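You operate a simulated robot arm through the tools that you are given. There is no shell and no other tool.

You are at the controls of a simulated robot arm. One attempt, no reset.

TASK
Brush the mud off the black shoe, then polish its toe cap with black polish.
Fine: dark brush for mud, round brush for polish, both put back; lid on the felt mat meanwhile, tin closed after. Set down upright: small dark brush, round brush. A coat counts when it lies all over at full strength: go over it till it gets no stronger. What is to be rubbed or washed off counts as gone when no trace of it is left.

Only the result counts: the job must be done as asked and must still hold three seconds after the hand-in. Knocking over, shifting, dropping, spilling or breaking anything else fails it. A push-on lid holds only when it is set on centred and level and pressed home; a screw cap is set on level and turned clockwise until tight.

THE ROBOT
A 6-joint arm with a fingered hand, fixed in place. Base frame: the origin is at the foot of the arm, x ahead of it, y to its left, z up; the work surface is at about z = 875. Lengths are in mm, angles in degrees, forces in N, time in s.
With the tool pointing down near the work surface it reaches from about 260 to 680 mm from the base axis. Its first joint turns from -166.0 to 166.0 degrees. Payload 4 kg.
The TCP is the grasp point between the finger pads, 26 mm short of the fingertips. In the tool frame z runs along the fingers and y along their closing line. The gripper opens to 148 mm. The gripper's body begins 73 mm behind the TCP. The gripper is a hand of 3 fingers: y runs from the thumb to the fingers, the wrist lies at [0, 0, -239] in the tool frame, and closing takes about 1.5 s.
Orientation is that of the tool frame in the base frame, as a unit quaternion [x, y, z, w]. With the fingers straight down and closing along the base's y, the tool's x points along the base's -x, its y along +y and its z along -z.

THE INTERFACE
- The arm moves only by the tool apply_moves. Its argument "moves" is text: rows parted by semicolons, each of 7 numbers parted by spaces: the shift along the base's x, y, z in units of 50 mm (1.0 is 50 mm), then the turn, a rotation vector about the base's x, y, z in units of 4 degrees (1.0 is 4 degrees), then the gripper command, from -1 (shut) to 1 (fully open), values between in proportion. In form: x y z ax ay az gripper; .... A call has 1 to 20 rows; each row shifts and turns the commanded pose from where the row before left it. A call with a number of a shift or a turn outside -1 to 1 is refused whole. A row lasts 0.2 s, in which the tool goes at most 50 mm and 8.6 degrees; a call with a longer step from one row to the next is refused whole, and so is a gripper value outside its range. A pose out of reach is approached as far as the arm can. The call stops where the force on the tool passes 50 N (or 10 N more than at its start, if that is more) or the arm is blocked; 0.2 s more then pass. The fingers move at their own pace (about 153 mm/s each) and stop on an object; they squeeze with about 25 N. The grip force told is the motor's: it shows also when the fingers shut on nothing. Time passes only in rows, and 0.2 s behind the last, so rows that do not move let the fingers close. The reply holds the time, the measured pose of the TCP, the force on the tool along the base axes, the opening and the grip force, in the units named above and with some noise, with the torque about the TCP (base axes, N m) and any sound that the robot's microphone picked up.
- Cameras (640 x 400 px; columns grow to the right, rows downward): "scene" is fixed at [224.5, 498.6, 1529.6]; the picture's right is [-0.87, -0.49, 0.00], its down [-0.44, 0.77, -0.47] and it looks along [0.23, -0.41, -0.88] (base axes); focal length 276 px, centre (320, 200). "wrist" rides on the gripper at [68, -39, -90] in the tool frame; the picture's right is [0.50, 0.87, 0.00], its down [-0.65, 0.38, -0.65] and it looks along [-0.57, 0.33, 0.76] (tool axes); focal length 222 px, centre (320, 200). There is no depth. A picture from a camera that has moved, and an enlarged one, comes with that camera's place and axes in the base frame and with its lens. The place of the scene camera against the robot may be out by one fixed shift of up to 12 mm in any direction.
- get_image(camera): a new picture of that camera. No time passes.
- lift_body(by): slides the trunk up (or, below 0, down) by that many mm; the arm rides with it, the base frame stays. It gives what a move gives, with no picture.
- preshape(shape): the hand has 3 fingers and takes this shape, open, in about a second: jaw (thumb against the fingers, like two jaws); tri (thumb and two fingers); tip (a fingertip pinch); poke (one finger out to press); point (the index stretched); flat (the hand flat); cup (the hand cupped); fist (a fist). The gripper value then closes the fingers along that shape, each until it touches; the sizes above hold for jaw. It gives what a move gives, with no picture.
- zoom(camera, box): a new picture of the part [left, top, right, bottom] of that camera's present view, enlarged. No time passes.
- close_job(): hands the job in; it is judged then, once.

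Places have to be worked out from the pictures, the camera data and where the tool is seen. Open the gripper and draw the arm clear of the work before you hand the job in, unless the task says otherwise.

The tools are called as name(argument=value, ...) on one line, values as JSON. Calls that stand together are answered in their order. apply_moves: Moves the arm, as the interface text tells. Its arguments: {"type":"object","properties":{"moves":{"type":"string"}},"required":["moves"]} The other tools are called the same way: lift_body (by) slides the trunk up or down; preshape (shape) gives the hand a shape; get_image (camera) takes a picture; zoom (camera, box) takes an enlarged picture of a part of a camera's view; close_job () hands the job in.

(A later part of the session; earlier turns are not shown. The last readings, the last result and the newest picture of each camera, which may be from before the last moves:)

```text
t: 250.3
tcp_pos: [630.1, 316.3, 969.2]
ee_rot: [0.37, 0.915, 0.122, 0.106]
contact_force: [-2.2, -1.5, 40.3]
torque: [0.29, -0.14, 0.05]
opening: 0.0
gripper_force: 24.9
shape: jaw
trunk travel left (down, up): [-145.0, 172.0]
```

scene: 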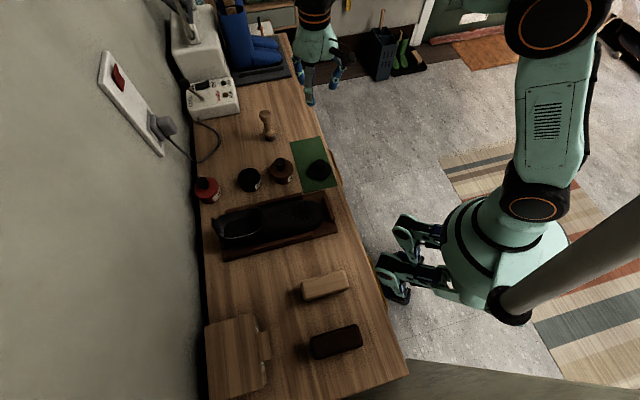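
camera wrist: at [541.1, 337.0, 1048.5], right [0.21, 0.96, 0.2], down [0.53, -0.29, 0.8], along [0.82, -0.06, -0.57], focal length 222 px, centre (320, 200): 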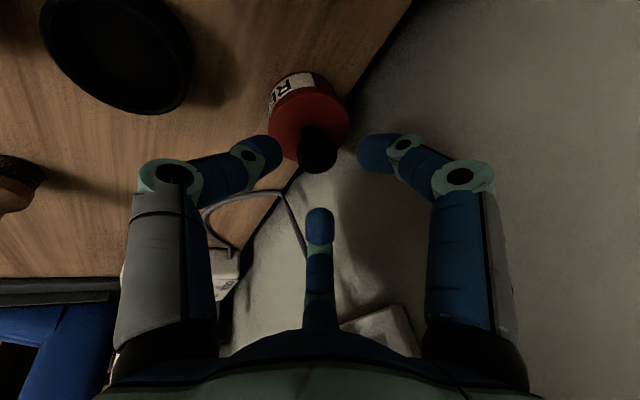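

No snap at 40 N, and the knob feels solid. I back off and compare red's lid height with the untouched brown tin.

apply_moves(moves="0 0 0.3 0 0 0 -1;-0.2 -0.3 0.7 0 0 0 -1;-0.4 -0.7 0.4 0 0 0 -1;-0.4 -0.8 0 0 0 0 -1;-0.4 -0.8 0 0 0 0 -1;0 0 0 0 0 0 -1")

zoom(camera="scene", box=[192, 160, 240, 210])

zoom(camera="scene", box=[258, 145, 306, 195])

zoom(camera="scene", box=[190, 110, 350, 210])

```text
t: 251.7
tcp_pos: [560.7, 187.9, 1036.6]
ee_rot: [0.37, 0.915, 0.119, 0.102]
contact_force: [1.0, 1.0, -0.2]
torque: [0.02, -0.01, 0.0]
opening: 0.1
gripper_force: 25.4
shape: jaw
trunk travel left (down, up): [-145.0, 172.0]
```

```text
8.00 times, centred on (216, 185) of scene
camera zoom: at [224.5, 498.6, 1529.6], right [-0.87, -0.49, 0.0], down [-0.44, 0.77, -0.47], along [0.23, -0.41, -0.88], focal length 2207 px, centre (1152, 320)
```

zoom: 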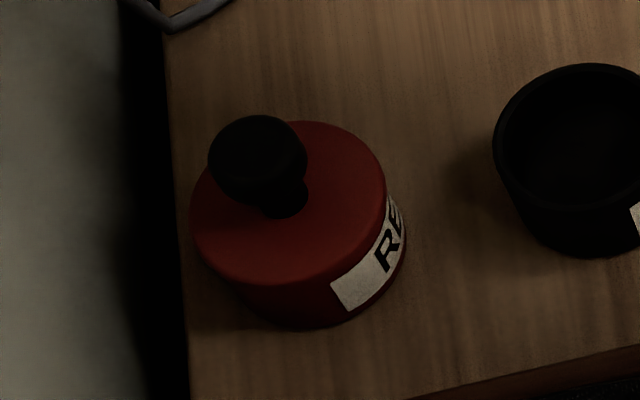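

```text
8.00 times, centred on (282, 170) of scene
camera zoom: at [224.5, 498.6, 1529.6], right [-0.87, -0.49, 0.0], down [-0.44, 0.77, -0.47], along [0.23, -0.41, -0.88], focal length 2207 px, centre (624, 440)
```

zoom: 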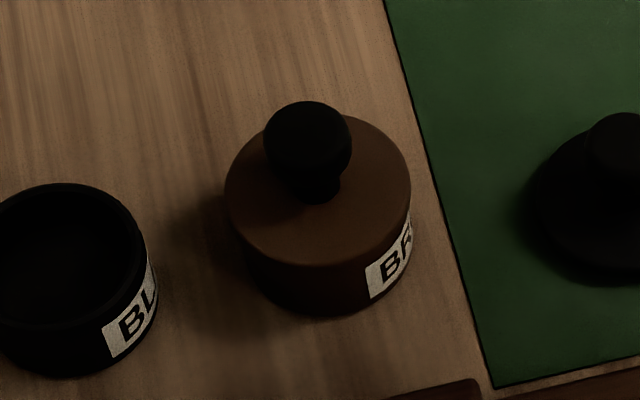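

```text
4.00 times, centred on (270, 160) of scene
camera zoom: at [224.5, 498.6, 1529.6], right [-0.87, -0.49, 0.0], down [-0.44, 0.77, -0.47], along [0.23, -0.41, -0.88], focal length 1104 px, centre (520, 360)
```

zoom: 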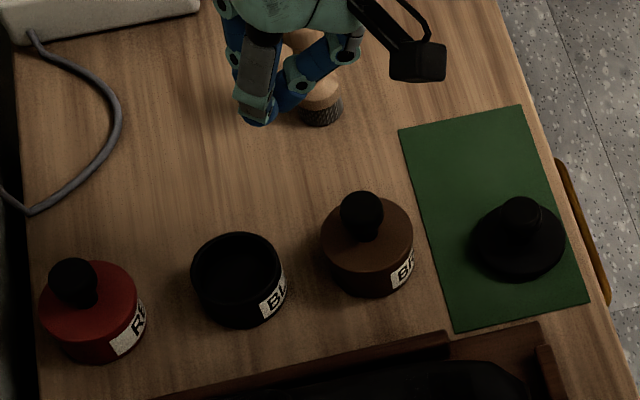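

Everything on red shifted by the same tiny amount from the first picture (about 3 mm), with the lid sitting as at the start; brown is within 3 mm too. Now back to the round brush: I level the tool and go above it.

apply_moves(moves="0 0 0.4 -0.41 0.8 0 -0.16;0.1 -0.3 0.4 -0.41 0.8 0 -0.16;0.2 -0.4 0.2 -0.41 0.8 0 -0.16;0.2 -0.4 0 -0.41 0.8 0 -0.16;0.2 -0.4 0 -0.41 0.8 0 -0.16;0.2 -0.3 0 0 0 0 -0.16;0 0 0 0 0 0 -0.16")

get_image(camera="wrist")

zoom(camera="wrist", box=[220, 20, 420, 180])

```text
t: 253.3
tcp_pos: [602.8, 96.5, 1080.8]
ee_rot: [0.376, 0.927, 0.0, 0.0]
contact_force: [0.3, 0.0, 0.1]
torque: [0.01, -0.01, -0.01]
opening: 59.2
gripper_force: 0.1
shape: jaw
out of reach, approached as far as the arm can: row 6
trunk travel left (down, up): [-145.0, 172.0]
```

```text
taken
camera wrist: at [527.9, 116.1, 1171.5], right [0.24, 0.97, 0.0], down [0.73, -0.18, 0.65], along [0.63, -0.16, -0.76], focal length 222 px, centre (320, 200)
```

wrist: 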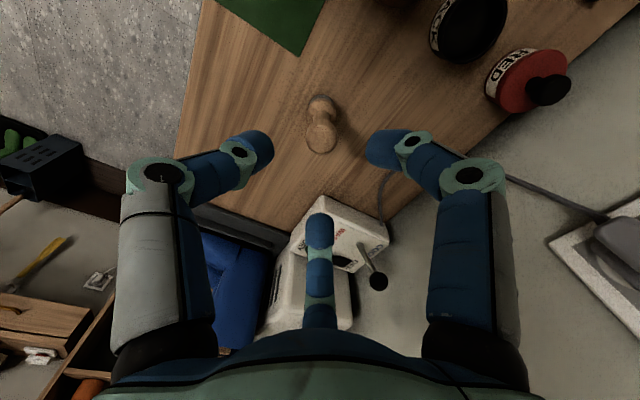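

```text
2.50 times, centred on (320, 100) of wrist
camera zoom: at [527.9, 116.1, 1171.5], right [0.24, 0.97, 0.0], down [0.73, -0.18, 0.65], along [0.63, -0.16, -0.76], focal length 555 px, centre (320, 450)
```

zoom: 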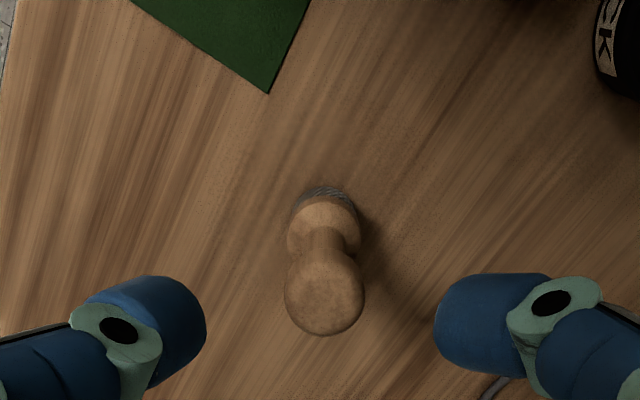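

The brush stands at about (620,94.6). At this height the reach limit was touched, so I go down first, then over it.

apply_moves(moves="0 0 -0.7 0 0 0 -0.16;0 0 -0.7 0 0 0 -0.16;0.16 -0.02 0 0 0 0 -0.16;0.16 -0.028 0 0 0 0 -0.16;0 0 0 0 0 0 -0.16")

zoom(camera="wrist", box=[240, 80, 400, 200])

```text
t: 254.5
tcp_pos: [611.8, 94.7, 1060.7]
ee_rot: [0.376, 0.927, 0.001, 0.0]
contact_force: [0.2, 0.0, 0.6]
torque: [0.02, 0.0, 0.02]
opening: 59.3
gripper_force: 0.0
shape: jaw
out of reach, approached as far as the arm can: row 1, 2, 4
trunk travel left (down, up): [-145.0, 172.0]
```

```text
3.33 times, centred on (320, 140) of wrist
camera zoom: at [536.4, 114.8, 1150.2], right [0.24, 0.97, 0.0], down [0.73, -0.18, 0.65], along [0.63, -0.16, -0.76], focal length 740 px, centre (320, 400)
```

zoom: 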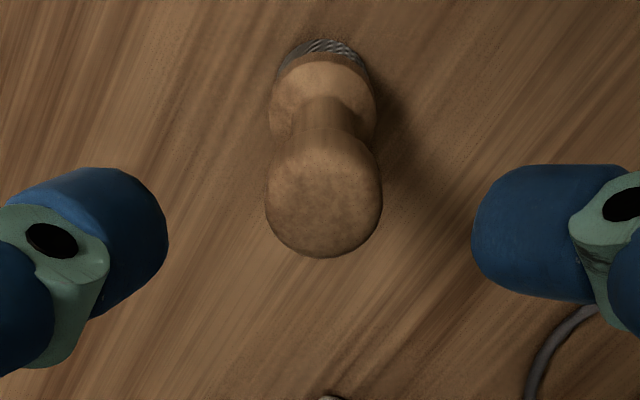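

The lowered trunk limits reach at this height. I raise the trunk back by 130 mm (arm is clear), then descend over the brush.

lift_body(by=130)

apply_moves(moves="0 0 -0.9 0 0 0 -0.16;0 0 -0.9 0 0 0 -0.16;0 0 -0.9 0 0 0 -0.16;0 0 -0.7 0 0 0 -0.16;0 0 0 0 0 0 -0.16")

zoom(camera="wrist", box=[240, 80, 400, 200])

```text
t: 256.1
tcp_pos: [618.2, 94.4, 1217.2]
ee_rot: [0.375, 0.927, 0.008, 0.019]
contact_force: [-0.8, -0.3, -0.1]
torque: [0.0, -0.04, 0.0]
opening: 59.4
gripper_force: 0.1
shape: jaw
trunk travel left (down, up): [-275.0, 42.0]
```

```text
t: 257.3
tcp_pos: [618.2, 94.9, 1216.0]
ee_rot: [0.376, 0.926, 0.007, 0.019]
contact_force: [0.3, -0.3, -0.2]
torque: [0.0, 0.02, 0.01]
opening: 59.2
gripper_force: 0.1
shape: jaw
out of reach, approached as far as the arm can: row 1, 2, 3, 4
trunk travel left (down, up): [-275.0, 42.0]
```

```text
3.33 times, centred on (320, 140) of wrist
camera zoom: at [540.9, 114.7, 1303.8], right [0.24, 0.97, 0.01], down [0.71, -0.18, 0.68], along [0.66, -0.16, -0.73], focal length 740 px, centre (320, 400)
```

zoom: 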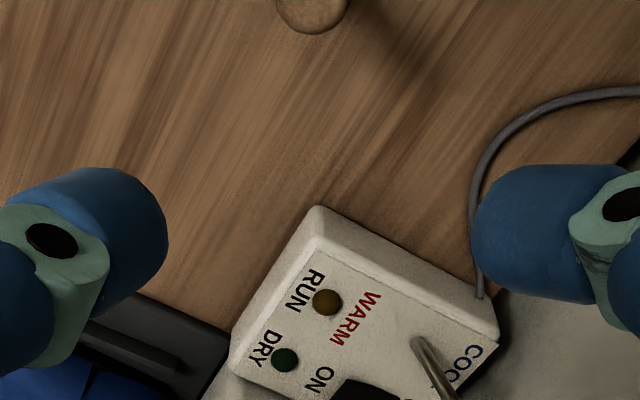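

The arm sits at its reach boundary. I pull inward first, then go down, then back out.

apply_moves(moves="-0.8 0 0 0 0 0 -0.16;-0.6 0 -0.5 0 0 0 -0.16;0 0 -0.9 0 0 0 -0.16;0 0 -0.9 0 0 0 -0.16;0 0 -0.9 0 0 0 -0.16;0 0 -0.7 0 0 0 -0.16;0 0 0 0 0 0 -0.16")

get_image(camera="wrist")

```text
t: 258.9
tcp_pos: [615.0, 103.1, 1205.1]
ee_rot: [0.375, 0.927, -0.003, 0.002]
contact_force: [0.2, 0.3, 0.8]
torque: [0.02, 0.01, -0.01]
opening: 59.3
gripper_force: 0.0
shape: jaw
out of reach, approached as far as the arm can: row 1, 2, 3, 4, 5, 6
trunk travel left (down, up): [-275.0, 42.0]
```

```text
taken
camera wrist: at [539.2, 123.1, 1295.7], right [0.24, 0.97, -0.01], down [0.73, -0.18, 0.65], along [0.63, -0.16, -0.76], focal length 222 px, centre (320, 200)
```

wrist: 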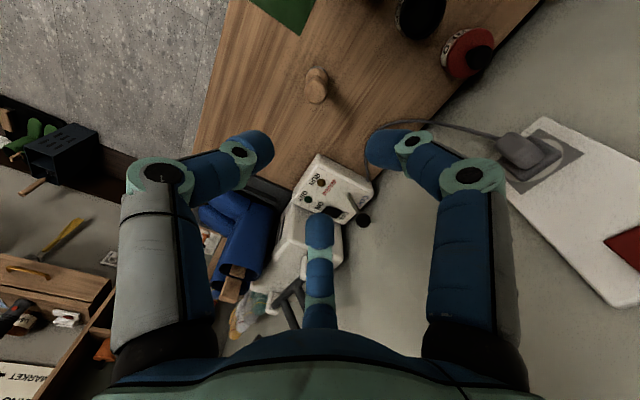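

Odd: every row reported out of reach. I test small moves inward to see how the commanded pose responds.

apply_moves(moves="-0.3 0 0 0 0 0 -0.16;0 0 0 0 0 0 -0.16")

apply_moves(moves="-0.9 0 0 0 0 0 -0.16;-0.9 0 0 0 0 0 -0.16;0 0 0 0 0 0 -0.16")

get_image(camera="scene")

```text
t: 259.5
tcp_pos: [612.8, 103.4, 1220.3]
ee_rot: [0.376, 0.927, 0.003, 0.012]
contact_force: [0.0, -0.1, -0.3]
torque: [0.03, 0.01, 0.02]
opening: 59.6
gripper_force: 0.0
shape: jaw
out of reach, approached as far as the arm can: row 1
trunk travel left (down, up): [-275.0, 42.0]
```

```text
t: 260.3
tcp_pos: [608.3, 117.8, 1234.9]
ee_rot: [0.375, 0.927, 0.007, 0.018]
contact_force: [-0.8, 0.5, -1.0]
torque: [0.0, 0.01, -0.03]
opening: 59.5
gripper_force: 0.0
shape: jaw
out of reach, approached as far as the arm can: row 1, 2
trunk travel left (down, up): [-275.0, 42.0]
```

```text
taken
```

scene: 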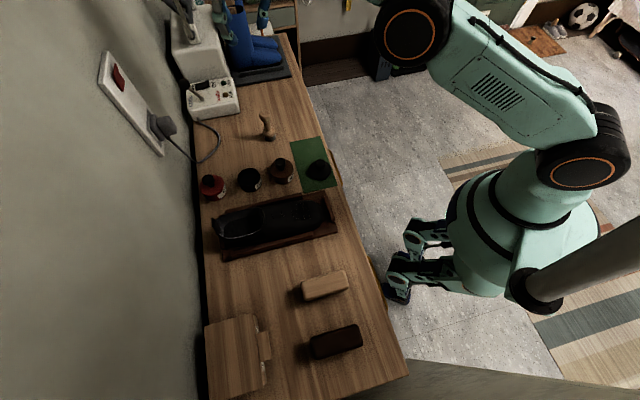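

The arm seems stuck against a joint limit in this configuration. I try a yaw change to free the wrist.

apply_moves(moves="0 0 0 0 0 -1 -0.16;0 0 0 0 0 -1 -0.16;0 0 0 0 0 -1 -0.16;0 0 0 0 0 -1 -0.16;0 0 0 0 0 0 -0.16")

apply_moves(moves="-0.3 0 -0.3 0 0 0 -0.16;-0.3 0 -0.3 0 0 0 -0.16;0 0 0 0 0 0 -0.16")

```text
t: 261.5
tcp_pos: [606.1, 118.3, 1233.6]
ee_rot: [0.5, 0.866, 0.004, 0.018]
contact_force: [0.2, 0.0, 0.7]
torque: [-0.02, 0.02, 0.0]
opening: 59.6
gripper_force: 0.1
shape: jaw
trunk travel left (down, up): [-275.0, 42.0]
```

```text
t: 262.3
tcp_pos: [607.8, 119.0, 1228.2]
ee_rot: [0.501, 0.865, 0.005, 0.018]
contact_force: [-0.5, -0.8, -0.3]
torque: [0.01, -0.03, -0.02]
opening: 59.6
gripper_force: 0.0
shape: jaw
out of reach, approached as far as the arm can: row 1, 2
trunk travel left (down, up): [-275.0, 42.0]
```

Yaw is free, so the limit is in the arm's folding. I try straight down only, in small steps.

apply_moves(moves="0 0 -0.2 0 0 0 -0.16;0 0 -0.2 0 0 0 -0.16;0 0 -0.2 0 0 0 -0.16;0 0 0 0 0 0 -0.16")

apply_moves(moves="-0.3 0 0 0 0 0 -0.16;-0.3 0 0 0 0 0 -0.16;-0.3 0 0 0 0 0 -0.16;0 0 0 0 0 0 -0.16")

apply_moves(moves="0 0.3 0 0 0 0 -0.16;0 0.3 0 0 0 0 -0.16;0 0.3 0 0 0 0 -0.16;0 0 0 0 0 0 -0.16")

```text
t: 263.3
tcp_pos: [607.9, 120.3, 1223.5]
ee_rot: [0.501, 0.866, 0.001, 0.015]
contact_force: [0.0, 0.4, 0.0]
torque: [0.02, 0.01, 0.01]
opening: 59.2
gripper_force: 0.1
shape: jaw
out of reach, approached as far as the arm can: row 1, 2, 3
trunk travel left (down, up): [-275.0, 42.0]
```

```text
t: 264.3
tcp_pos: [606.7, 126.7, 1229.7]
ee_rot: [0.501, 0.865, 0.004, 0.018]
contact_force: [-0.4, 0.8, -0.5]
torque: [0.03, -0.03, -0.01]
opening: 59.4
gripper_force: 0.2
shape: jaw
out of reach, approached as far as the arm can: row 1, 2, 3
trunk travel left (down, up): [-275.0, 42.0]
```

```text
t: 265.3
tcp_pos: [597.3, 170.6, 1226.7]
ee_rot: [0.501, 0.865, 0.004, 0.018]
contact_force: [-0.2, -0.8, 0.8]
torque: [0.01, -0.02, 0.01]
opening: 59.6
gripper_force: 0.1
shape: jaw
out of reach, approached as far as the arm can: row 2, 3
trunk travel left (down, up): [-275.0, 42.0]
```

It behaves like a straight-arm singularity: tangential moves work, inward ones don't. I move down-and-out along the reach sphere, which should bend the elbow, then test inward.

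apply_moves(moves="0.12 0.035 -0.4 0 0 0 -0.16;0.12 0.035 -0.4 0 0 0 -0.16;0.1 0.03 -0.4 0 0 0 -0.16;0.08 0.025 -0.4 0 0 0 -0.16;0.06 0.02 -0.4 0 0 0 -0.16;0 0 0 0 0 0 -0.16")

apply_moves(moves="-0.3 -0.09 -0.3 0 0 0 -0.16;-0.3 -0.09 -0.3 0 0 0 -0.16;0 0 0 0 0 0 -0.16")

```text
t: 266.7
tcp_pos: [622.4, 175.2, 1126.2]
ee_rot: [0.5, 0.866, 0.004, 0.019]
contact_force: [0.0, -0.1, -1.0]
torque: [0.02, 0.02, 0.0]
opening: 59.2
gripper_force: 0.2
shape: jaw
trunk travel left (down, up): [-275.0, 42.0]
```

```text
t: 267.5
tcp_pos: [593.4, 166.8, 1096.5]
ee_rot: [0.501, 0.866, 0.005, 0.019]
contact_force: [0.9, 0.2, 0.1]
torque: [0.01, 0.0, 0.02]
opening: 59.5
gripper_force: 0.1
shape: jaw
trunk travel left (down, up): [-275.0, 42.0]
```

Freed. I correct the slight 2° lean and approach the brush from lower height.

apply_moves(moves="0 0 -0.6 0.143 0.531 0 -0.16;0 0 -0.6 0 0 0 -0.16;0.2 -0.5 -0.4 0 0 0 -0.16;0.2 -0.5 0 0 0 0 -0.16;0.1 -0.4 0 0 0 0 -0.16;0 0 0 0 0 0 -0.16")

get_image(camera="wrist")

zoom(camera="wrist", box=[240, 60, 400, 180])

```text
t: 268.9
tcp_pos: [617.7, 97.0, 1017.4]
ee_rot: [0.501, 0.865, 0.0, -0.001]
contact_force: [0.2, 0.0, 0.4]
torque: [0.0, -0.01, 0.04]
opening: 59.3
gripper_force: 0.1
shape: jaw
trunk travel left (down, up): [-275.0, 42.0]
```

```text
taken
camera wrist: at [550.6, 137.0, 1106.6], right [0.5, 0.87, 0.0], down [0.65, -0.38, 0.65], along [0.57, -0.33, -0.76], focal length 222 px, centre (320, 200)
```

wrist: 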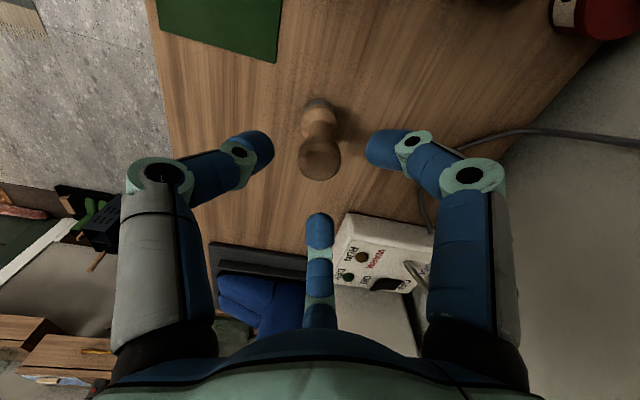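

```text
3.33 times, centred on (320, 120) of wrist
camera zoom: at [550.6, 137.0, 1106.6], right [0.5, 0.87, 0.0], down [0.65, -0.38, 0.65], along [0.57, -0.33, -0.76], focal length 740 px, centre (320, 467)
```

zoom: 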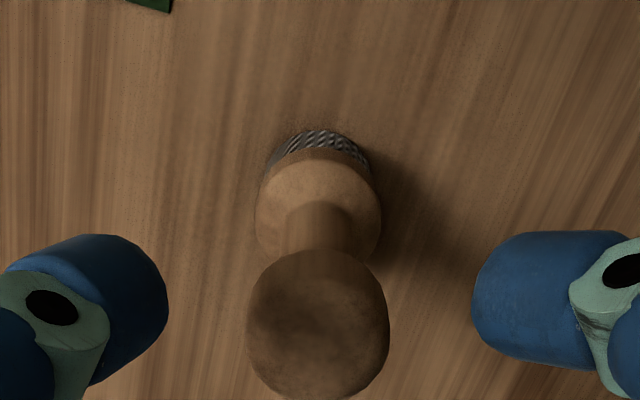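

Brush axis at (621,95.8). I centre on it, descend to neck height and close.

apply_moves(moves="0.05 -0.04 -0.3 0 0 0 -0.16;0 0 -0.5 0 0 0 -0.16;0 0 -0.46 0 0 0 -0.16;0 0 0 0 0 0 -0.16")

zoom(camera="wrist", box=[240, 100, 400, 240])

```text
t: 269.9
tcp_pos: [618.0, 95.4, 954.1]
ee_rot: [0.5, 0.866, 0.0, 0.0]
contact_force: [-0.3, -0.5, 0.2]
torque: [0.0, 0.0, 0.04]
opening: 59.3
gripper_force: 0.0
shape: jaw
trunk travel left (down, up): [-275.0, 42.0]
```

```text
2.86 times, centred on (320, 170) of wrist
camera zoom: at [551.6, 135.8, 1043.9], right [0.5, 0.87, 0.0], down [0.65, -0.38, 0.65], along [0.57, -0.33, -0.76], focal length 635 px, centre (320, 286)
```

zoom: 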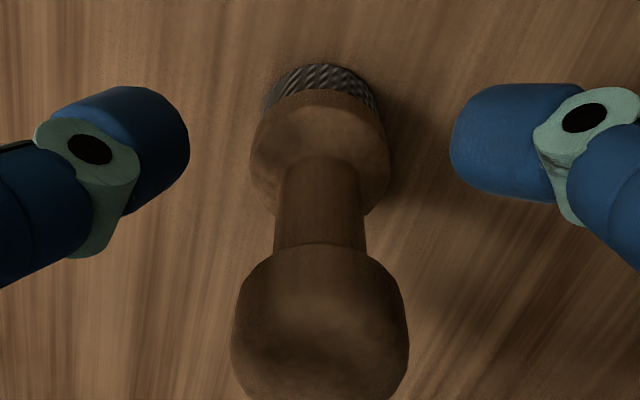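

Neck is centred. A 1.5 mm fore-aft correction and I close gently.

apply_moves(moves="0.03 -0.016 0 0 0 0 -0.3;0 0 0 0 0 0 -0.5;0 0 0 0 0 0 -0.65;0 0 0 0 0 0 -0.8;0 0 0 0 0 0 -1;0 0 0 0 0 0 -1;0 0 0 0 0 0 -1")

zoom(camera="wrist", box=[240, 100, 400, 240])

zoom(camera="scene", box=[236, 80, 300, 150])

```text
t: 271.5
tcp_pos: [620.0, 95.6, 953.9]
ee_rot: [0.5, 0.866, 0.001, 0.0]
contact_force: [0.1, 0.3, 0.0]
torque: [0.02, 0.0, 0.0]
opening: 14.1
gripper_force: 24.9
shape: tri
trunk travel left (down, up): [-275.0, 42.0]
```

```text
2.86 times, centred on (320, 170) of wrist
camera zoom: at [553.2, 135.0, 1043.7], right [0.5, 0.87, 0.0], down [0.66, -0.38, 0.65], along [0.57, -0.33, -0.76], focal length 635 px, centre (320, 286)
```

zoom: 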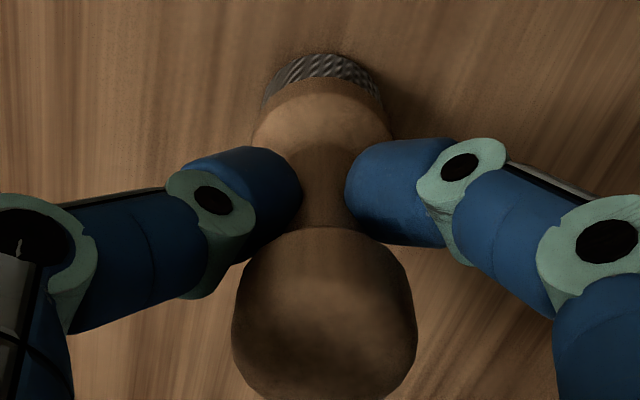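

```text
5.71 times, centred on (268, 115) of scene
camera zoom: at [224.5, 498.6, 1529.6], right [-0.87, -0.49, 0.0], down [-0.44, 0.77, -0.47], along [0.23, -0.41, -0.88], focal length 1576 px, centre (617, 686)
```

zoom: 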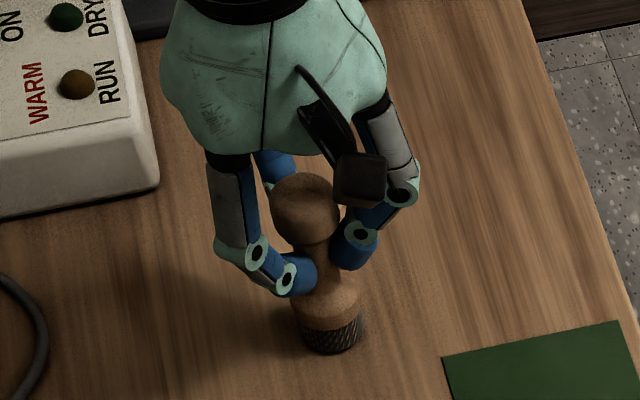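

A good centred grip again. I lift and carry it to the black tin for reloading.

apply_moves(moves="0 0 0.3 0 0 0 -1;0 0 0.6 0 0 0 -1;-0.1 0.3 0.7 0 0 0 -1;-0.2 0.7 0 0 0 0 -1;-0.2 0.7 0 0 0 0 -1;-0.2 0.7 0 0 0 0 -1;-0.2 0.73 0 0 0 0 -1;0 0 0 0 0 0 -1")

get_image(camera="wrist")

zoom(camera="scene", box=[190, 100, 318, 200])

```text
t: 273.3
tcp_pos: [573.4, 248.8, 1035.5]
ee_rot: [0.501, 0.865, -0.001, 0.001]
contact_force: [0.6, 0.0, -0.4]
torque: [0.01, 0.0, -0.01]
opening: 14.3
gripper_force: 24.8
shape: tri
trunk travel left (down, up): [-275.0, 42.0]
```

```text
taken
camera wrist: at [507.4, 289.5, 1126.0], right [0.5, 0.87, 0.0], down [0.66, -0.38, 0.65], along [0.57, -0.33, -0.76], focal length 222 px, centre (320, 200)
```

wrist: 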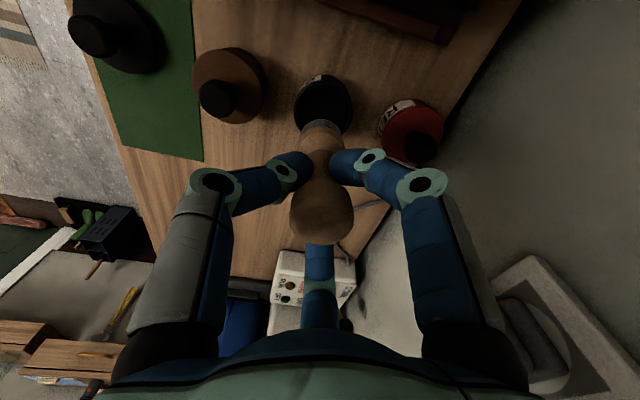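

```text
4.00 times, centred on (254, 150) of scene
camera zoom: at [224.5, 498.6, 1529.6], right [-0.87, -0.49, 0.0], down [-0.44, 0.77, -0.47], along [0.23, -0.41, -0.88], focal length 1104 px, centre (584, 400)
```

zoom: 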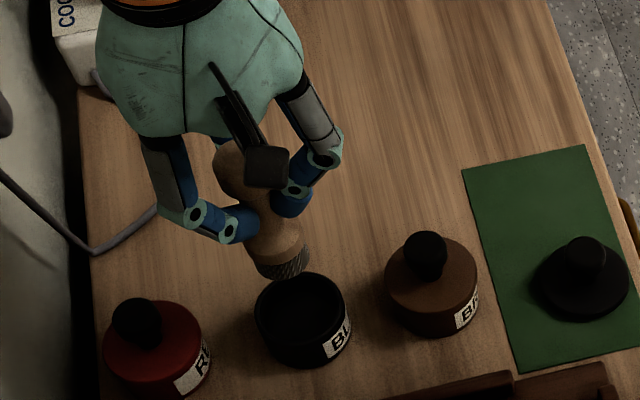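

I zoom to check the brush is centred over the tin opening before dipping.

zoom(camera="wrist", box=[270, 55, 374, 145])

```text
4.44 times, centred on (322, 100) of wrist
camera zoom: at [507.4, 289.5, 1126.0], right [0.5, 0.87, 0.0], down [0.66, -0.38, 0.65], along [0.57, -0.33, -0.76], focal length 987 px, centre (311, 644)
```

zoom: 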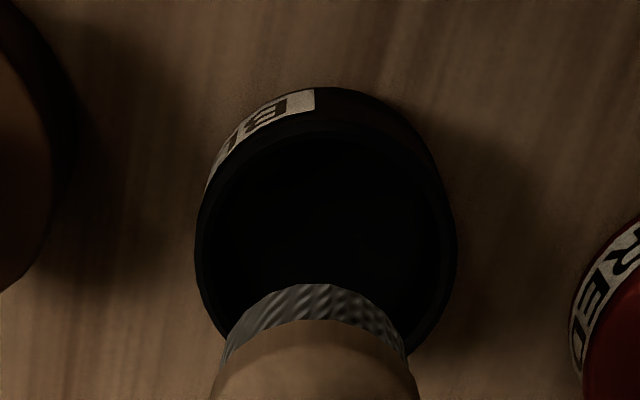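

Tin centre (576,253). I correct by (+0.5,+2.5), lower into the opening, and press lightly onto the polish.

apply_moves(moves="0.01 0.05 -0.5 0 0 0 -1;0 0 -0.5 0 0 0 -1;0 0 -0.14 0 0 0 -1;0 0 -0.06 0 0 0 -1;0 0 -0.03 0 0 0 -1;0 0 0 0 0 0 -1")

```text
t: 274.7
tcp_pos: [576.8, 253.9, 971.6]
ee_rot: [0.501, 0.866, 0.0, 0.0]
contact_force: [0.3, -0.4, 0.1]
torque: [-0.01, 0.02, -0.02]
opening: 13.9
gripper_force: 25.0
shape: tri
trunk travel left (down, up): [-275.0, 42.0]
```

apply_moves(moves="0 0 -0.03 0 0 0 -1;0 0 -0.02 0 0 0 -1;0 0 0 0 0 0 -1")

```text
t: 275.5
tcp_pos: [574.1, 254.1, 971.8]
ee_rot: [0.501, 0.865, 0.001, 0.001]
contact_force: [0.4, -1.2, 13.3]
torque: [-0.04, -0.03, -0.02]
opening: 14.4
gripper_force: 24.5
shape: tri
trunk travel left (down, up): [-275.0, 42.0]
```

13 N on the polish. A small swirl, then I lift out and look at the bristles.

apply_moves(moves="0 0 0.01 0 0 0 -1;0.06 0 0 0 0 0 -1;-0.06 0.06 0 0 0 0 -1;-0.06 -0.06 0 0 0 0 -1;0.06 -0.06 0 0 0 0 -1;0 0.06 0 0 0 0 -1;0 0 0.3 0 0 0 -1;0 0 0.7 0 0 0 -1;0 0 0.8 0 0 0 -1;0 0 0.4 0 0 0 -1;0 0 0 0 0 0 -1")

zoom(camera="wrist", box=[240, 60, 400, 240])

zoom(camera="scene", box=[190, 100, 318, 200])

zoom(camera="scene", box=[270, 185, 342, 230])

```text
t: 277.9
tcp_pos: [575.3, 252.9, 1079.7]
ee_rot: [0.501, 0.865, -0.001, 0.0]
contact_force: [-0.8, -0.1, -0.4]
torque: [0.02, 0.01, 0.02]
opening: 14.9
gripper_force: 25.2
shape: tri
trunk travel left (down, up): [-275.0, 42.0]
```

```text
2.22 times, centred on (320, 150) of wrist
camera zoom: at [507.8, 293.2, 1169.9], right [0.5, 0.87, 0.0], down [0.66, -0.38, 0.65], along [0.57, -0.33, -0.76], focal length 494 px, centre (320, 311)
```

zoom: 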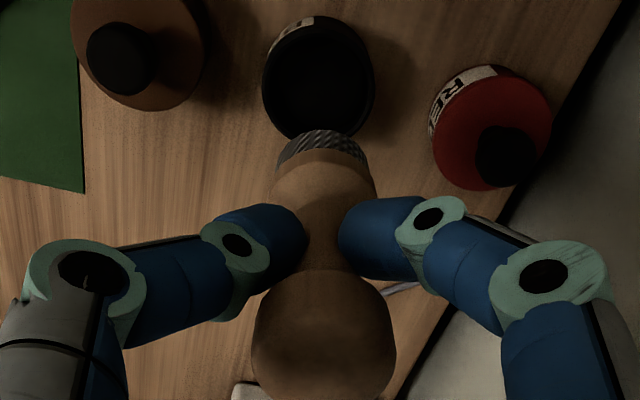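

```text
4.00 times, centred on (254, 150) of scene
camera zoom: at [224.5, 498.6, 1529.6], right [-0.87, -0.49, 0.0], down [-0.44, 0.77, -0.47], along [0.23, -0.41, -0.88], focal length 1104 px, centre (584, 400)
```

zoom: 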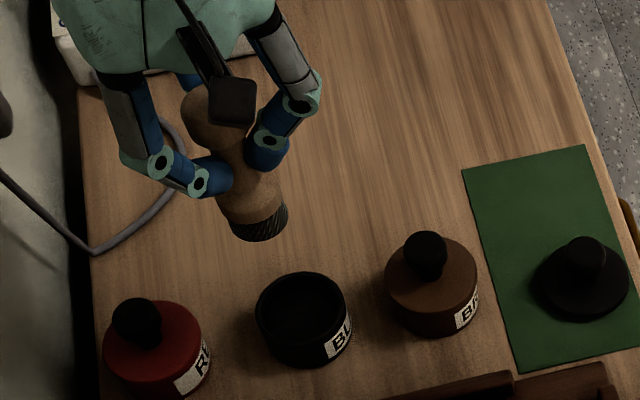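

```text
8.89 times, centred on (306, 208) of scene
camera zoom: at [224.5, 498.6, 1529.6], right [-0.87, -0.49, 0.0], down [-0.44, 0.77, -0.47], along [0.23, -0.41, -0.88], focal length 2452 px, centre (444, 133)
```

zoom: 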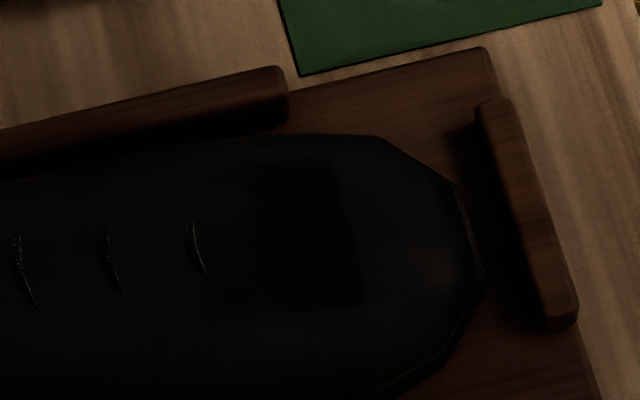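

Bristles are freshly loaded. The coat patch spans about s 53-95, with its heel-side part still weaker. I move there with a 14° tilt and will use light pressure and short strokes.

apply_moves(moves="-0.74 0.04 0 0 0 0 -1;-0.74 0.04 0 0.62 -0.62 0 -1;-0.74 0.04 0 0.62 -0.62 0 -1;-0.75 0.04 0 0.62 -0.62 0 -1;-0.75 0.04 -0.4 0.615 -0.615 0 -1;0 0 -0.6 0 0 0 -1;0 0 -0.2 0 0 0 -1;0 0 0 0 0 0 -1")

get_image(camera="wrist")

zoom(camera="scene", box=[250, 140, 378, 240])

```text
t: 279.7
tcp_pos: [389.0, 264.3, 1021.0]
ee_rot: [0.497, 0.859, 0.118, 0.032]
contact_force: [0.3, 0.6, -0.4]
torque: [0.03, 0.0, -0.04]
opening: 15.0
gripper_force: 25.2
shape: tri
trunk travel left (down, up): [-275.0, 42.0]
```

```text
taken
camera wrist: at [307.6, 289.4, 1104.0], right [0.48, 0.85, 0.23], down [0.54, -0.49, 0.68], along [0.69, -0.2, -0.69], focal length 222 px, centre (320, 200)
```

wrist: 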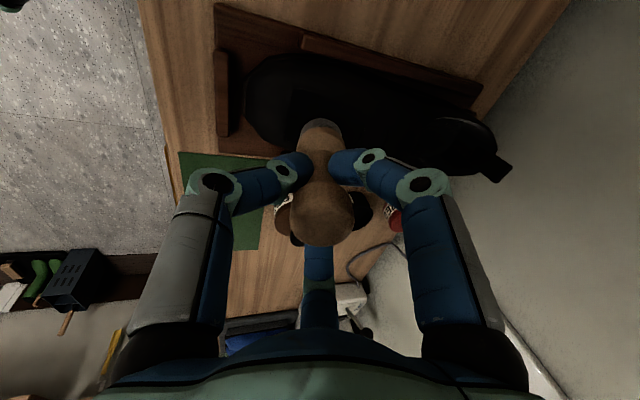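

```text
4.00 times, centred on (314, 190) of scene
camera zoom: at [224.5, 498.6, 1529.6], right [-0.87, -0.49, 0.0], down [-0.44, 0.77, -0.47], along [0.23, -0.41, -0.88], focal length 1104 px, centre (344, 240)
```

zoom: 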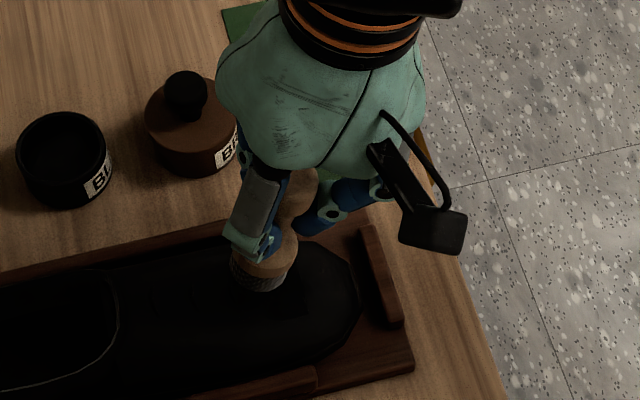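

In place above the instep side of the patch. I lower to light contact.

apply_moves(moves="0 0 -0.24 0 0 0 -1;0 0 -0.06 0 0 0 -1;0 0 -0.03 0 0 0 -1;0 0 0 0 0 0 -1")

```text
t: 280.7
tcp_pos: [388.9, 264.8, 1003.7]
ee_rot: [0.497, 0.859, 0.117, 0.031]
contact_force: [-1.0, -0.7, -1.4]
torque: [0.05, -0.01, -0.01]
opening: 14.6
gripper_force: 24.7
shape: tri
trunk travel left (down, up): [-275.0, 42.0]
```

apply_moves(moves="0 0 -0.03 0 0 0 -1;0 0 -0.02 0 0 0 -1;0 0 0 0 0 0 -1")

```text
t: 281.5
tcp_pos: [388.8, 263.6, 1001.5]
ee_rot: [0.497, 0.859, 0.118, 0.031]
contact_force: [-0.3, 0.5, -1.3]
torque: [-0.01, -0.01, 0.0]
opening: 14.7
gripper_force: 25.3
shape: tri
trunk travel left (down, up): [-275.0, 42.0]
```

apply_moves(moves="0 0 -0.03 0 0 0 -1;0 0 -0.02 0 0 0 -1;0 0 0 0 0 0 -1")

```text
t: 282.3
tcp_pos: [388.9, 262.5, 997.9]
ee_rot: [0.496, 0.86, 0.116, 0.031]
contact_force: [-0.7, 0.1, 2.0]
torque: [0.02, -0.02, -0.02]
opening: 14.6
gripper_force: 25.5
shape: tri
trunk travel left (down, up): [-275.0, 42.0]
```

Light touch at 998. I press 1 mm more and sweep sideways gently, out and back on both sides.

apply_moves(moves="0 0 -0.02 0 0 0 -1;-0.085 0.085 -0.004 0 0 0 -1;-0.085 0.085 -0.016 0 0 0 -1;-0.085 0.085 -0.034 0 0 0 -1;0.085 -0.085 0.034 0 0 0 -1;0.085 -0.085 0.016 0 0 0 -1;0.085 -0.085 0.004 0 0 0 -1;0.085 -0.085 -0.004 0 0 0 -1;0.085 -0.085 -0.016 0 0 0 -1;0.085 -0.085 -0.034 0 0 0 -1")

apply_moves(moves="0.113 0.113 0.05 0 0 0 -1;-0.085 0.085 0.034 0 0 0 -1;-0.085 0.085 0.016 0 0 0 -1;-0.085 0.085 0.004 0 0 0 -1")

```text
t: 284.5
tcp_pos: [399.8, 250.1, 996.3]
ee_rot: [0.496, 0.859, 0.12, 0.033]
contact_force: [-7.1, -2.5, 33.0]
torque: [0.26, 0.14, 0.11]
opening: 16.9
gripper_force: 25.2
shape: tri
trunk travel left (down, up): [-275.0, 42.0]
```

```text
t: 285.5
tcp_pos: [393.1, 268.2, 999.5]
ee_rot: [0.496, 0.859, 0.118, 0.032]
contact_force: [-0.2, -2.7, 5.4]
torque: [-0.1, -0.07, -0.03]
opening: 15.9
gripper_force: 25.2
shape: tri
trunk travel left (down, up): [-275.0, 42.0]
```

33 N on the right side shows the top is flatter there than modelled; back at centre it's 5 N. I redo sweeps without the downward component and check forces.

apply_moves(moves="-0.085 0.085 0 0 0 0 -1;-0.085 0.085 0 0 0 0 -1;-0.085 0.085 0 0 0 0 -1;0 0 0 0 0 0 -1")

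apply_moves(moves="0.085 -0.085 0 0 0 0 -1;0.085 -0.085 0 0 0 0 -1;0.085 -0.085 0 0 0 0 -1;0.085 -0.085 0 0 0 0 -1;0.085 -0.085 0 0 0 0 -1;0.085 -0.085 0 0 0 0 -1;0 0 0 0 0 0 -1")

```text
t: 286.5
tcp_pos: [379.9, 281.0, 1000.8]
ee_rot: [0.496, 0.86, 0.117, 0.032]
contact_force: [-0.1, -0.9, 1.5]
torque: [-0.04, -0.04, 0.0]
opening: 16.1
gripper_force: 24.5
shape: tri
trunk travel left (down, up): [-275.0, 42.0]
```

```text
t: 288.1
tcp_pos: [408.2, 257.9, 1001.1]
ee_rot: [0.496, 0.859, 0.118, 0.031]
contact_force: [0.0, 0.1, -0.2]
torque: [-0.01, 0.0, 0.01]
opening: 16.0
gripper_force: 25.3
shape: tri
trunk travel left (down, up): [-275.0, 42.0]
```

Both sides drop only slightly (1-2 mm). I now stroke lengthwise on the right side, centre and left side with matching small height changes.

apply_moves(moves="0 0 -0.03 0 0 0 -1;-0.113 -0.113 -0.044 0 0 0 -1;-0.113 -0.113 -0.054 0 0 0 -1;0.113 0.113 0.054 0 0 0 -1;0.113 0.113 0.044 0 0 0 -1;-0.085 0.085 0.01 0 0 0 -1;-0.085 0.085 0.01 0 0 0 -1;0 0 0 0 0 0 -1")

apply_moves(moves="-0.113 -0.113 -0.044 0 0 0 -1;-0.113 -0.113 -0.054 0 0 0 -1;0.113 0.113 0.054 0 0 0 -1;0.113 0.113 0.044 0 0 0 -1;-0.085 0.085 0 0 0 0 -1;-0.085 0.085 -0.005 0 0 0 -1;0 0 0 0 0 0 -1")

apply_moves(moves="-0.113 -0.113 -0.044 0 0 0 -1;-0.113 -0.113 -0.054 0 0 0 -1;0.113 0.113 0.054 0 0 0 -1;0.113 0.113 0.044 0 0 0 -1;-0.085 0.085 -0.015 0 0 0 -1;-0.085 0.085 -0.02 0 0 0 -1;0 0 0 0 0 0 -1")

```text
t: 289.9
tcp_pos: [398.5, 264.5, 999.3]
ee_rot: [0.497, 0.859, 0.118, 0.031]
contact_force: [0.8, -2.3, 6.2]
torque: [-0.06, -0.07, -0.01]
opening: 15.7
gripper_force: 25.0
shape: tri
trunk travel left (down, up): [-275.0, 42.0]
```

```text
t: 291.5
tcp_pos: [390.9, 273.9, 999.8]
ee_rot: [0.497, 0.86, 0.117, 0.031]
contact_force: [0.5, -0.5, 2.4]
torque: [-0.12, -0.04, -0.04]
opening: 15.3
gripper_force: 24.9
shape: tri
trunk travel left (down, up): [-275.0, 42.0]
```

```text
t: 293.1
tcp_pos: [382.7, 279.5, 999.3]
ee_rot: [0.496, 0.86, 0.118, 0.032]
contact_force: [1.0, -4.8, 18.8]
torque: [-0.18, -0.24, -0.03]
opening: 15.5
gripper_force: 25.1
shape: tri
trunk travel left (down, up): [-275.0, 42.0]
```

Forces are moderate. I do the left-side lengthwise strokes slightly lighter, then lift off to inspect.

apply_moves(moves="0 0 0.016 0 0 0 -1;-0.113 -0.113 -0.044 0 0 0 -1;-0.113 -0.113 -0.054 0 0 0 -1;0.113 0.113 0.054 0 0 0 -1;0.113 0.113 0.044 0 0 0 -1;0 0 0.1 0 0 0 -1;0 0 0.5 0 0 0 -1;0 -0.4 0.6 0 0 0 -1;0 -0.8 0.3 0 0 0 -1;0 -0.9 0 0 0 0 -1;0 -0.8 0 0 0 0 -1;0 0 0 0 0 0 -1")

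zoom(camera="scene", box=[270, 185, 342, 230])

get_image(camera="wrist")

zoom(camera="scene", box=[200, 110, 376, 240])

```text
t: 295.7
tcp_pos: [382.2, 133.6, 1073.7]
ee_rot: [0.496, 0.859, 0.118, 0.031]
contact_force: [0.1, 0.3, 0.2]
torque: [0.0, -0.01, -0.02]
opening: 15.7
gripper_force: 24.8
shape: tri
trunk travel left (down, up): [-275.0, 42.0]
```

```text
8.89 times, centred on (306, 208) of scene
camera zoom: at [224.5, 498.6, 1529.6], right [-0.87, -0.49, 0.0], down [-0.44, 0.77, -0.47], along [0.23, -0.41, -0.88], focal length 2452 px, centre (444, 133)
```

zoom: 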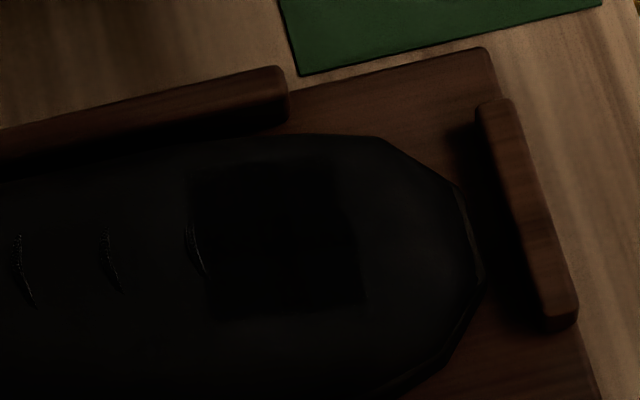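

```text
taken
camera wrist: at [301.3, 157.5, 1157.3], right [0.48, 0.85, 0.23], down [0.54, -0.49, 0.68], along [0.69, -0.2, -0.69], focal length 222 px, centre (320, 200)
```

wrist: 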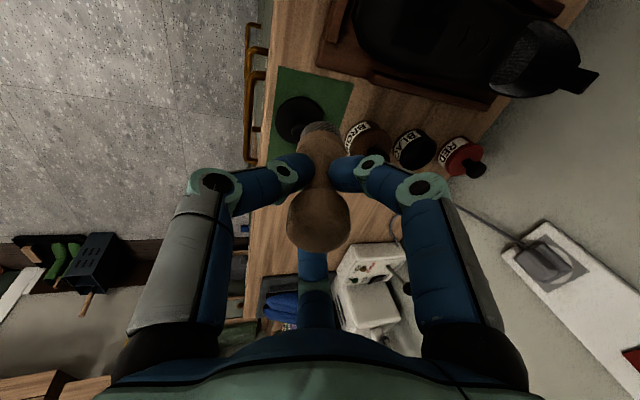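

```text
3.08 times, centred on (288, 175) of scene
camera zoom: at [224.5, 498.6, 1529.6], right [-0.87, -0.49, 0.0], down [-0.44, 0.77, -0.47], along [0.23, -0.41, -0.88], focal length 849 px, centre (418, 277)
```

zoom: 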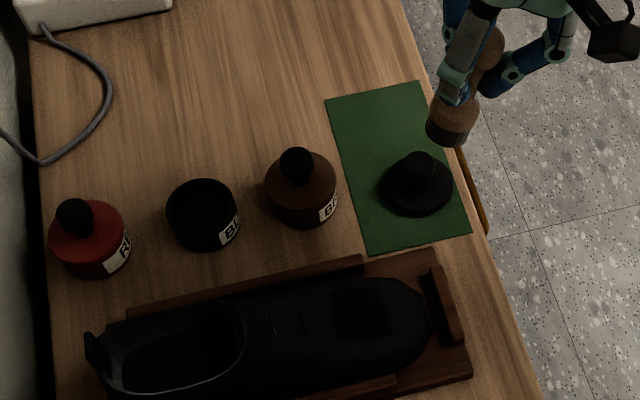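

Now the coat shows as a full, clean-edged rectangle. I zoom in further to look for weaker spots.

zoom(camera="scene", box=[288, 198, 316, 224])

zoom(camera="scene", box=[280, 195, 324, 228])

zoom(camera="wrist", box=[330, 0, 490, 100])

```text
15.38 times, centred on (302, 211) of scene
camera zoom: at [224.5, 498.6, 1529.6], right [-0.87, -0.49, 0.0], down [-0.44, 0.77, -0.47], along [0.23, -0.41, -0.88], focal length 4244 px, centre (597, 31)
```

zoom: 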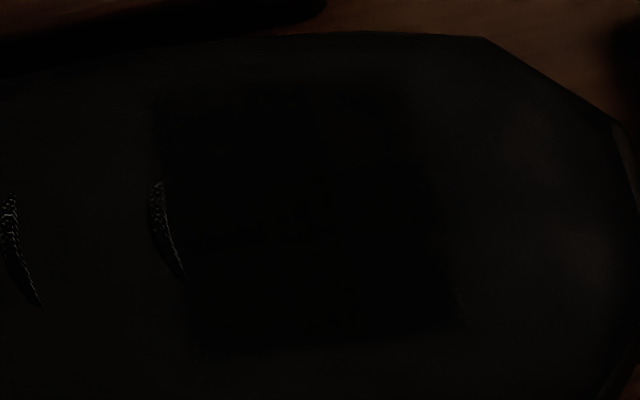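

```text
12.12 times, centred on (302, 212) of scene
camera zoom: at [224.5, 498.6, 1529.6], right [-0.87, -0.49, 0.0], down [-0.44, 0.77, -0.47], along [0.23, -0.41, -0.88], focal length 3344 px, centre (538, 61)
```

zoom: 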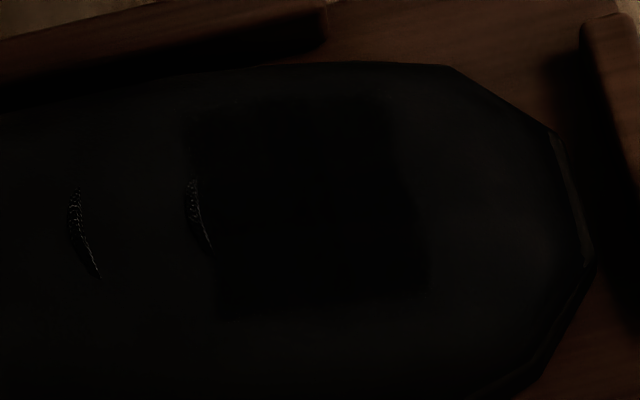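

```text
4.00 times, centred on (410, 50) of wrist
camera zoom: at [301.3, 157.5, 1157.3], right [0.48, 0.85, 0.23], down [0.54, -0.49, 0.68], along [0.69, -0.2, -0.69], focal length 888 px, centre (-40, 800)
```

zoom: 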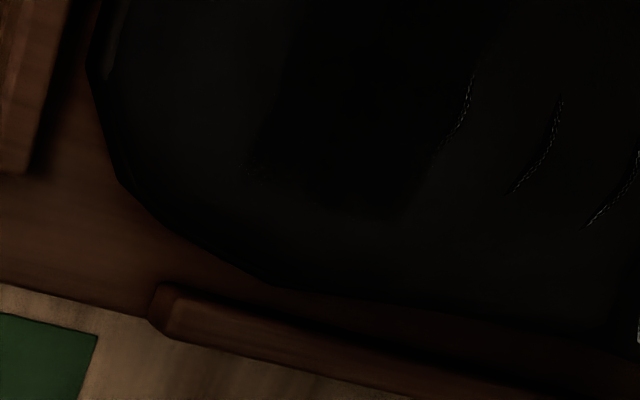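

The rectangle looks evenly black. To be safe I make one more gentle pass over all of it; I go back to just above the last contact point.

apply_moves(moves="0 0.8 0 0 0 0 -1;0 0.9 -0.2 0 0 0 -1;0 0.8 -0.5 0 0 0 -1;0 0.4 -0.6 0 0 0 -1;0 0 -0.14 0 0 0 -1;0 0 -0.04 0 0 0 -1;0 0 0 0 0 0 -1")

```text
t: 297.3
tcp_pos: [382.1, 280.3, 999.8]
ee_rot: [0.497, 0.859, 0.118, 0.032]
contact_force: [-1.8, 0.7, 5.6]
torque: [-0.02, 0.0, -0.02]
opening: 15.3
gripper_force: 25.2
shape: tri
trunk travel left (down, up): [-275.0, 42.0]
```

Gentle 5.6 N contact. I raster across: rear line to the right, then one row forward and back.

apply_moves(moves="0.085 -0.085 0.012 0 0 0 -1;0.085 -0.085 0.01 0 0 0 -1;0.085 -0.085 0.004 0 0 0 -1;0.085 -0.085 -0.004 0 0 0 -1;0.085 -0.085 -0.01 0 0 0 -1;0.085 -0.085 -0.012 0 0 0 -1;-0.113 -0.113 -0.044 0 0 0 -1")

apply_moves(moves="-0.085 0.085 0.012 0 0 0 -1;-0.085 0.085 0.01 0 0 0 -1;-0.085 0.085 0.004 0 0 0 -1;-0.085 0.085 -0.004 0 0 0 -1;-0.085 0.085 -0.01 0 0 0 -1;-0.085 0.085 -0.012 0 0 0 -1;-0.113 -0.113 -0.05 0 0 0 -1")

apply_moves(moves="0.085 -0.085 0.012 0 0 0 -1;0.085 -0.085 0.01 0 0 0 -1;0.085 -0.085 0.004 0 0 0 -1;0.085 -0.085 -0.004 0 0 0 -1;0.085 -0.085 -0.01 0 0 0 -1;0.085 -0.085 -0.012 0 0 0 -1;0 0 0 0 0 0 -1")

```text
t: 298.9
tcp_pos: [402.2, 251.5, 997.3]
ee_rot: [0.497, 0.859, 0.118, 0.032]
contact_force: [1.9, -0.2, 9.0]
torque: [0.05, -0.1, -0.01]
opening: 15.1
gripper_force: 24.9
shape: tri
trunk travel left (down, up): [-275.0, 42.0]
```

```text
t: 300.5
tcp_pos: [371.2, 269.7, 994.7]
ee_rot: [0.497, 0.859, 0.118, 0.033]
contact_force: [0.0, 0.5, 9.9]
torque: [-0.01, -0.13, 0.0]
opening: 14.8
gripper_force: 25.0
shape: tri
trunk travel left (down, up): [-275.0, 42.0]
```

```text
t: 302.1
tcp_pos: [395.9, 244.5, 995.6]
ee_rot: [0.497, 0.859, 0.117, 0.031]
contact_force: [-2.5, -0.1, 3.8]
torque: [0.03, 0.1, -0.01]
opening: 15.1
gripper_force: 25.3
shape: tri
trunk travel left (down, up): [-275.0, 42.0]
```

Forces stayed at 4-10 N and the grip is unchanged. Now the front rows with the tilt raised to 18°.

apply_moves(moves="-0.188 -0.188 -0.07 0.707 -0.707 0 -1;0 0 0 0 0 0 -1")

apply_moves(moves="-0.085 0.085 0.012 0 0 0 -1;-0.085 0.085 0.01 0 0 0 -1;-0.085 0.085 0.004 0 0 0 -1;0 0 0 0 0 0 -1")

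```text
t: 302.7
tcp_pos: [386.2, 236.1, 989.2]
ee_rot: [0.494, 0.855, 0.151, 0.041]
contact_force: [0.2, -1.3, 2.7]
torque: [-0.04, -0.03, 0.0]
opening: 14.8
gripper_force: 25.4
shape: tri
trunk travel left (down, up): [-275.0, 42.0]
```

```text
t: 303.7
tcp_pos: [373.6, 249.0, 992.8]
ee_rot: [0.495, 0.855, 0.151, 0.04]
contact_force: [-0.7, -1.1, 1.2]
torque: [-0.12, -0.06, 0.0]
opening: 14.3
gripper_force: 25.3
shape: tri
trunk travel left (down, up): [-275.0, 42.0]
```

A bit light; I press 1 mm more and continue the sweeps along the front row.

apply_moves(moves="0 0 -0.03 0 0 0 -1;-0.085 0.085 -0.004 0 0 0 -1;-0.085 0.085 -0.01 0 0 0 -1;-0.085 0.085 -0.016 0 0 0 -1;0.085 -0.085 0.016 0 0 0 -1;0.085 -0.085 0.01 0 0 0 -1;0.085 -0.085 0.004 0 0 0 -1;0.085 -0.085 -0.004 0 0 0 -1;0.085 -0.085 -0.01 0 0 0 -1;0.085 -0.085 -0.016 0 0 0 -1;0 0 0 0 0 0 -1")

apply_moves(moves="-0.1 -0.1 -0.06 0.35 -0.35 0 -1;-0.085 0.085 0.014 0 0 0 -1;-0.085 0.085 0.01 0 0 0 -1;-0.085 0.085 0.004 0 0 0 -1;0 0 0 0 0 0 -1")

```text
t: 306.1
tcp_pos: [387.1, 235.5, 989.9]
ee_rot: [0.495, 0.855, 0.151, 0.04]
contact_force: [-0.9, -0.5, 1.8]
torque: [0.02, 0.06, 0.03]
opening: 13.7
gripper_force: 24.6
shape: tri
trunk travel left (down, up): [-275.0, 42.0]
```

```text
t: 307.3
tcp_pos: [368.1, 242.7, 987.7]
ee_rot: [0.492, 0.853, 0.167, 0.044]
contact_force: [-0.1, 0.4, -0.3]
torque: [0.01, -0.03, -0.02]
opening: 9.9
gripper_force: 25.4
shape: tri
trunk travel left (down, up): [-275.0, 42.0]
```

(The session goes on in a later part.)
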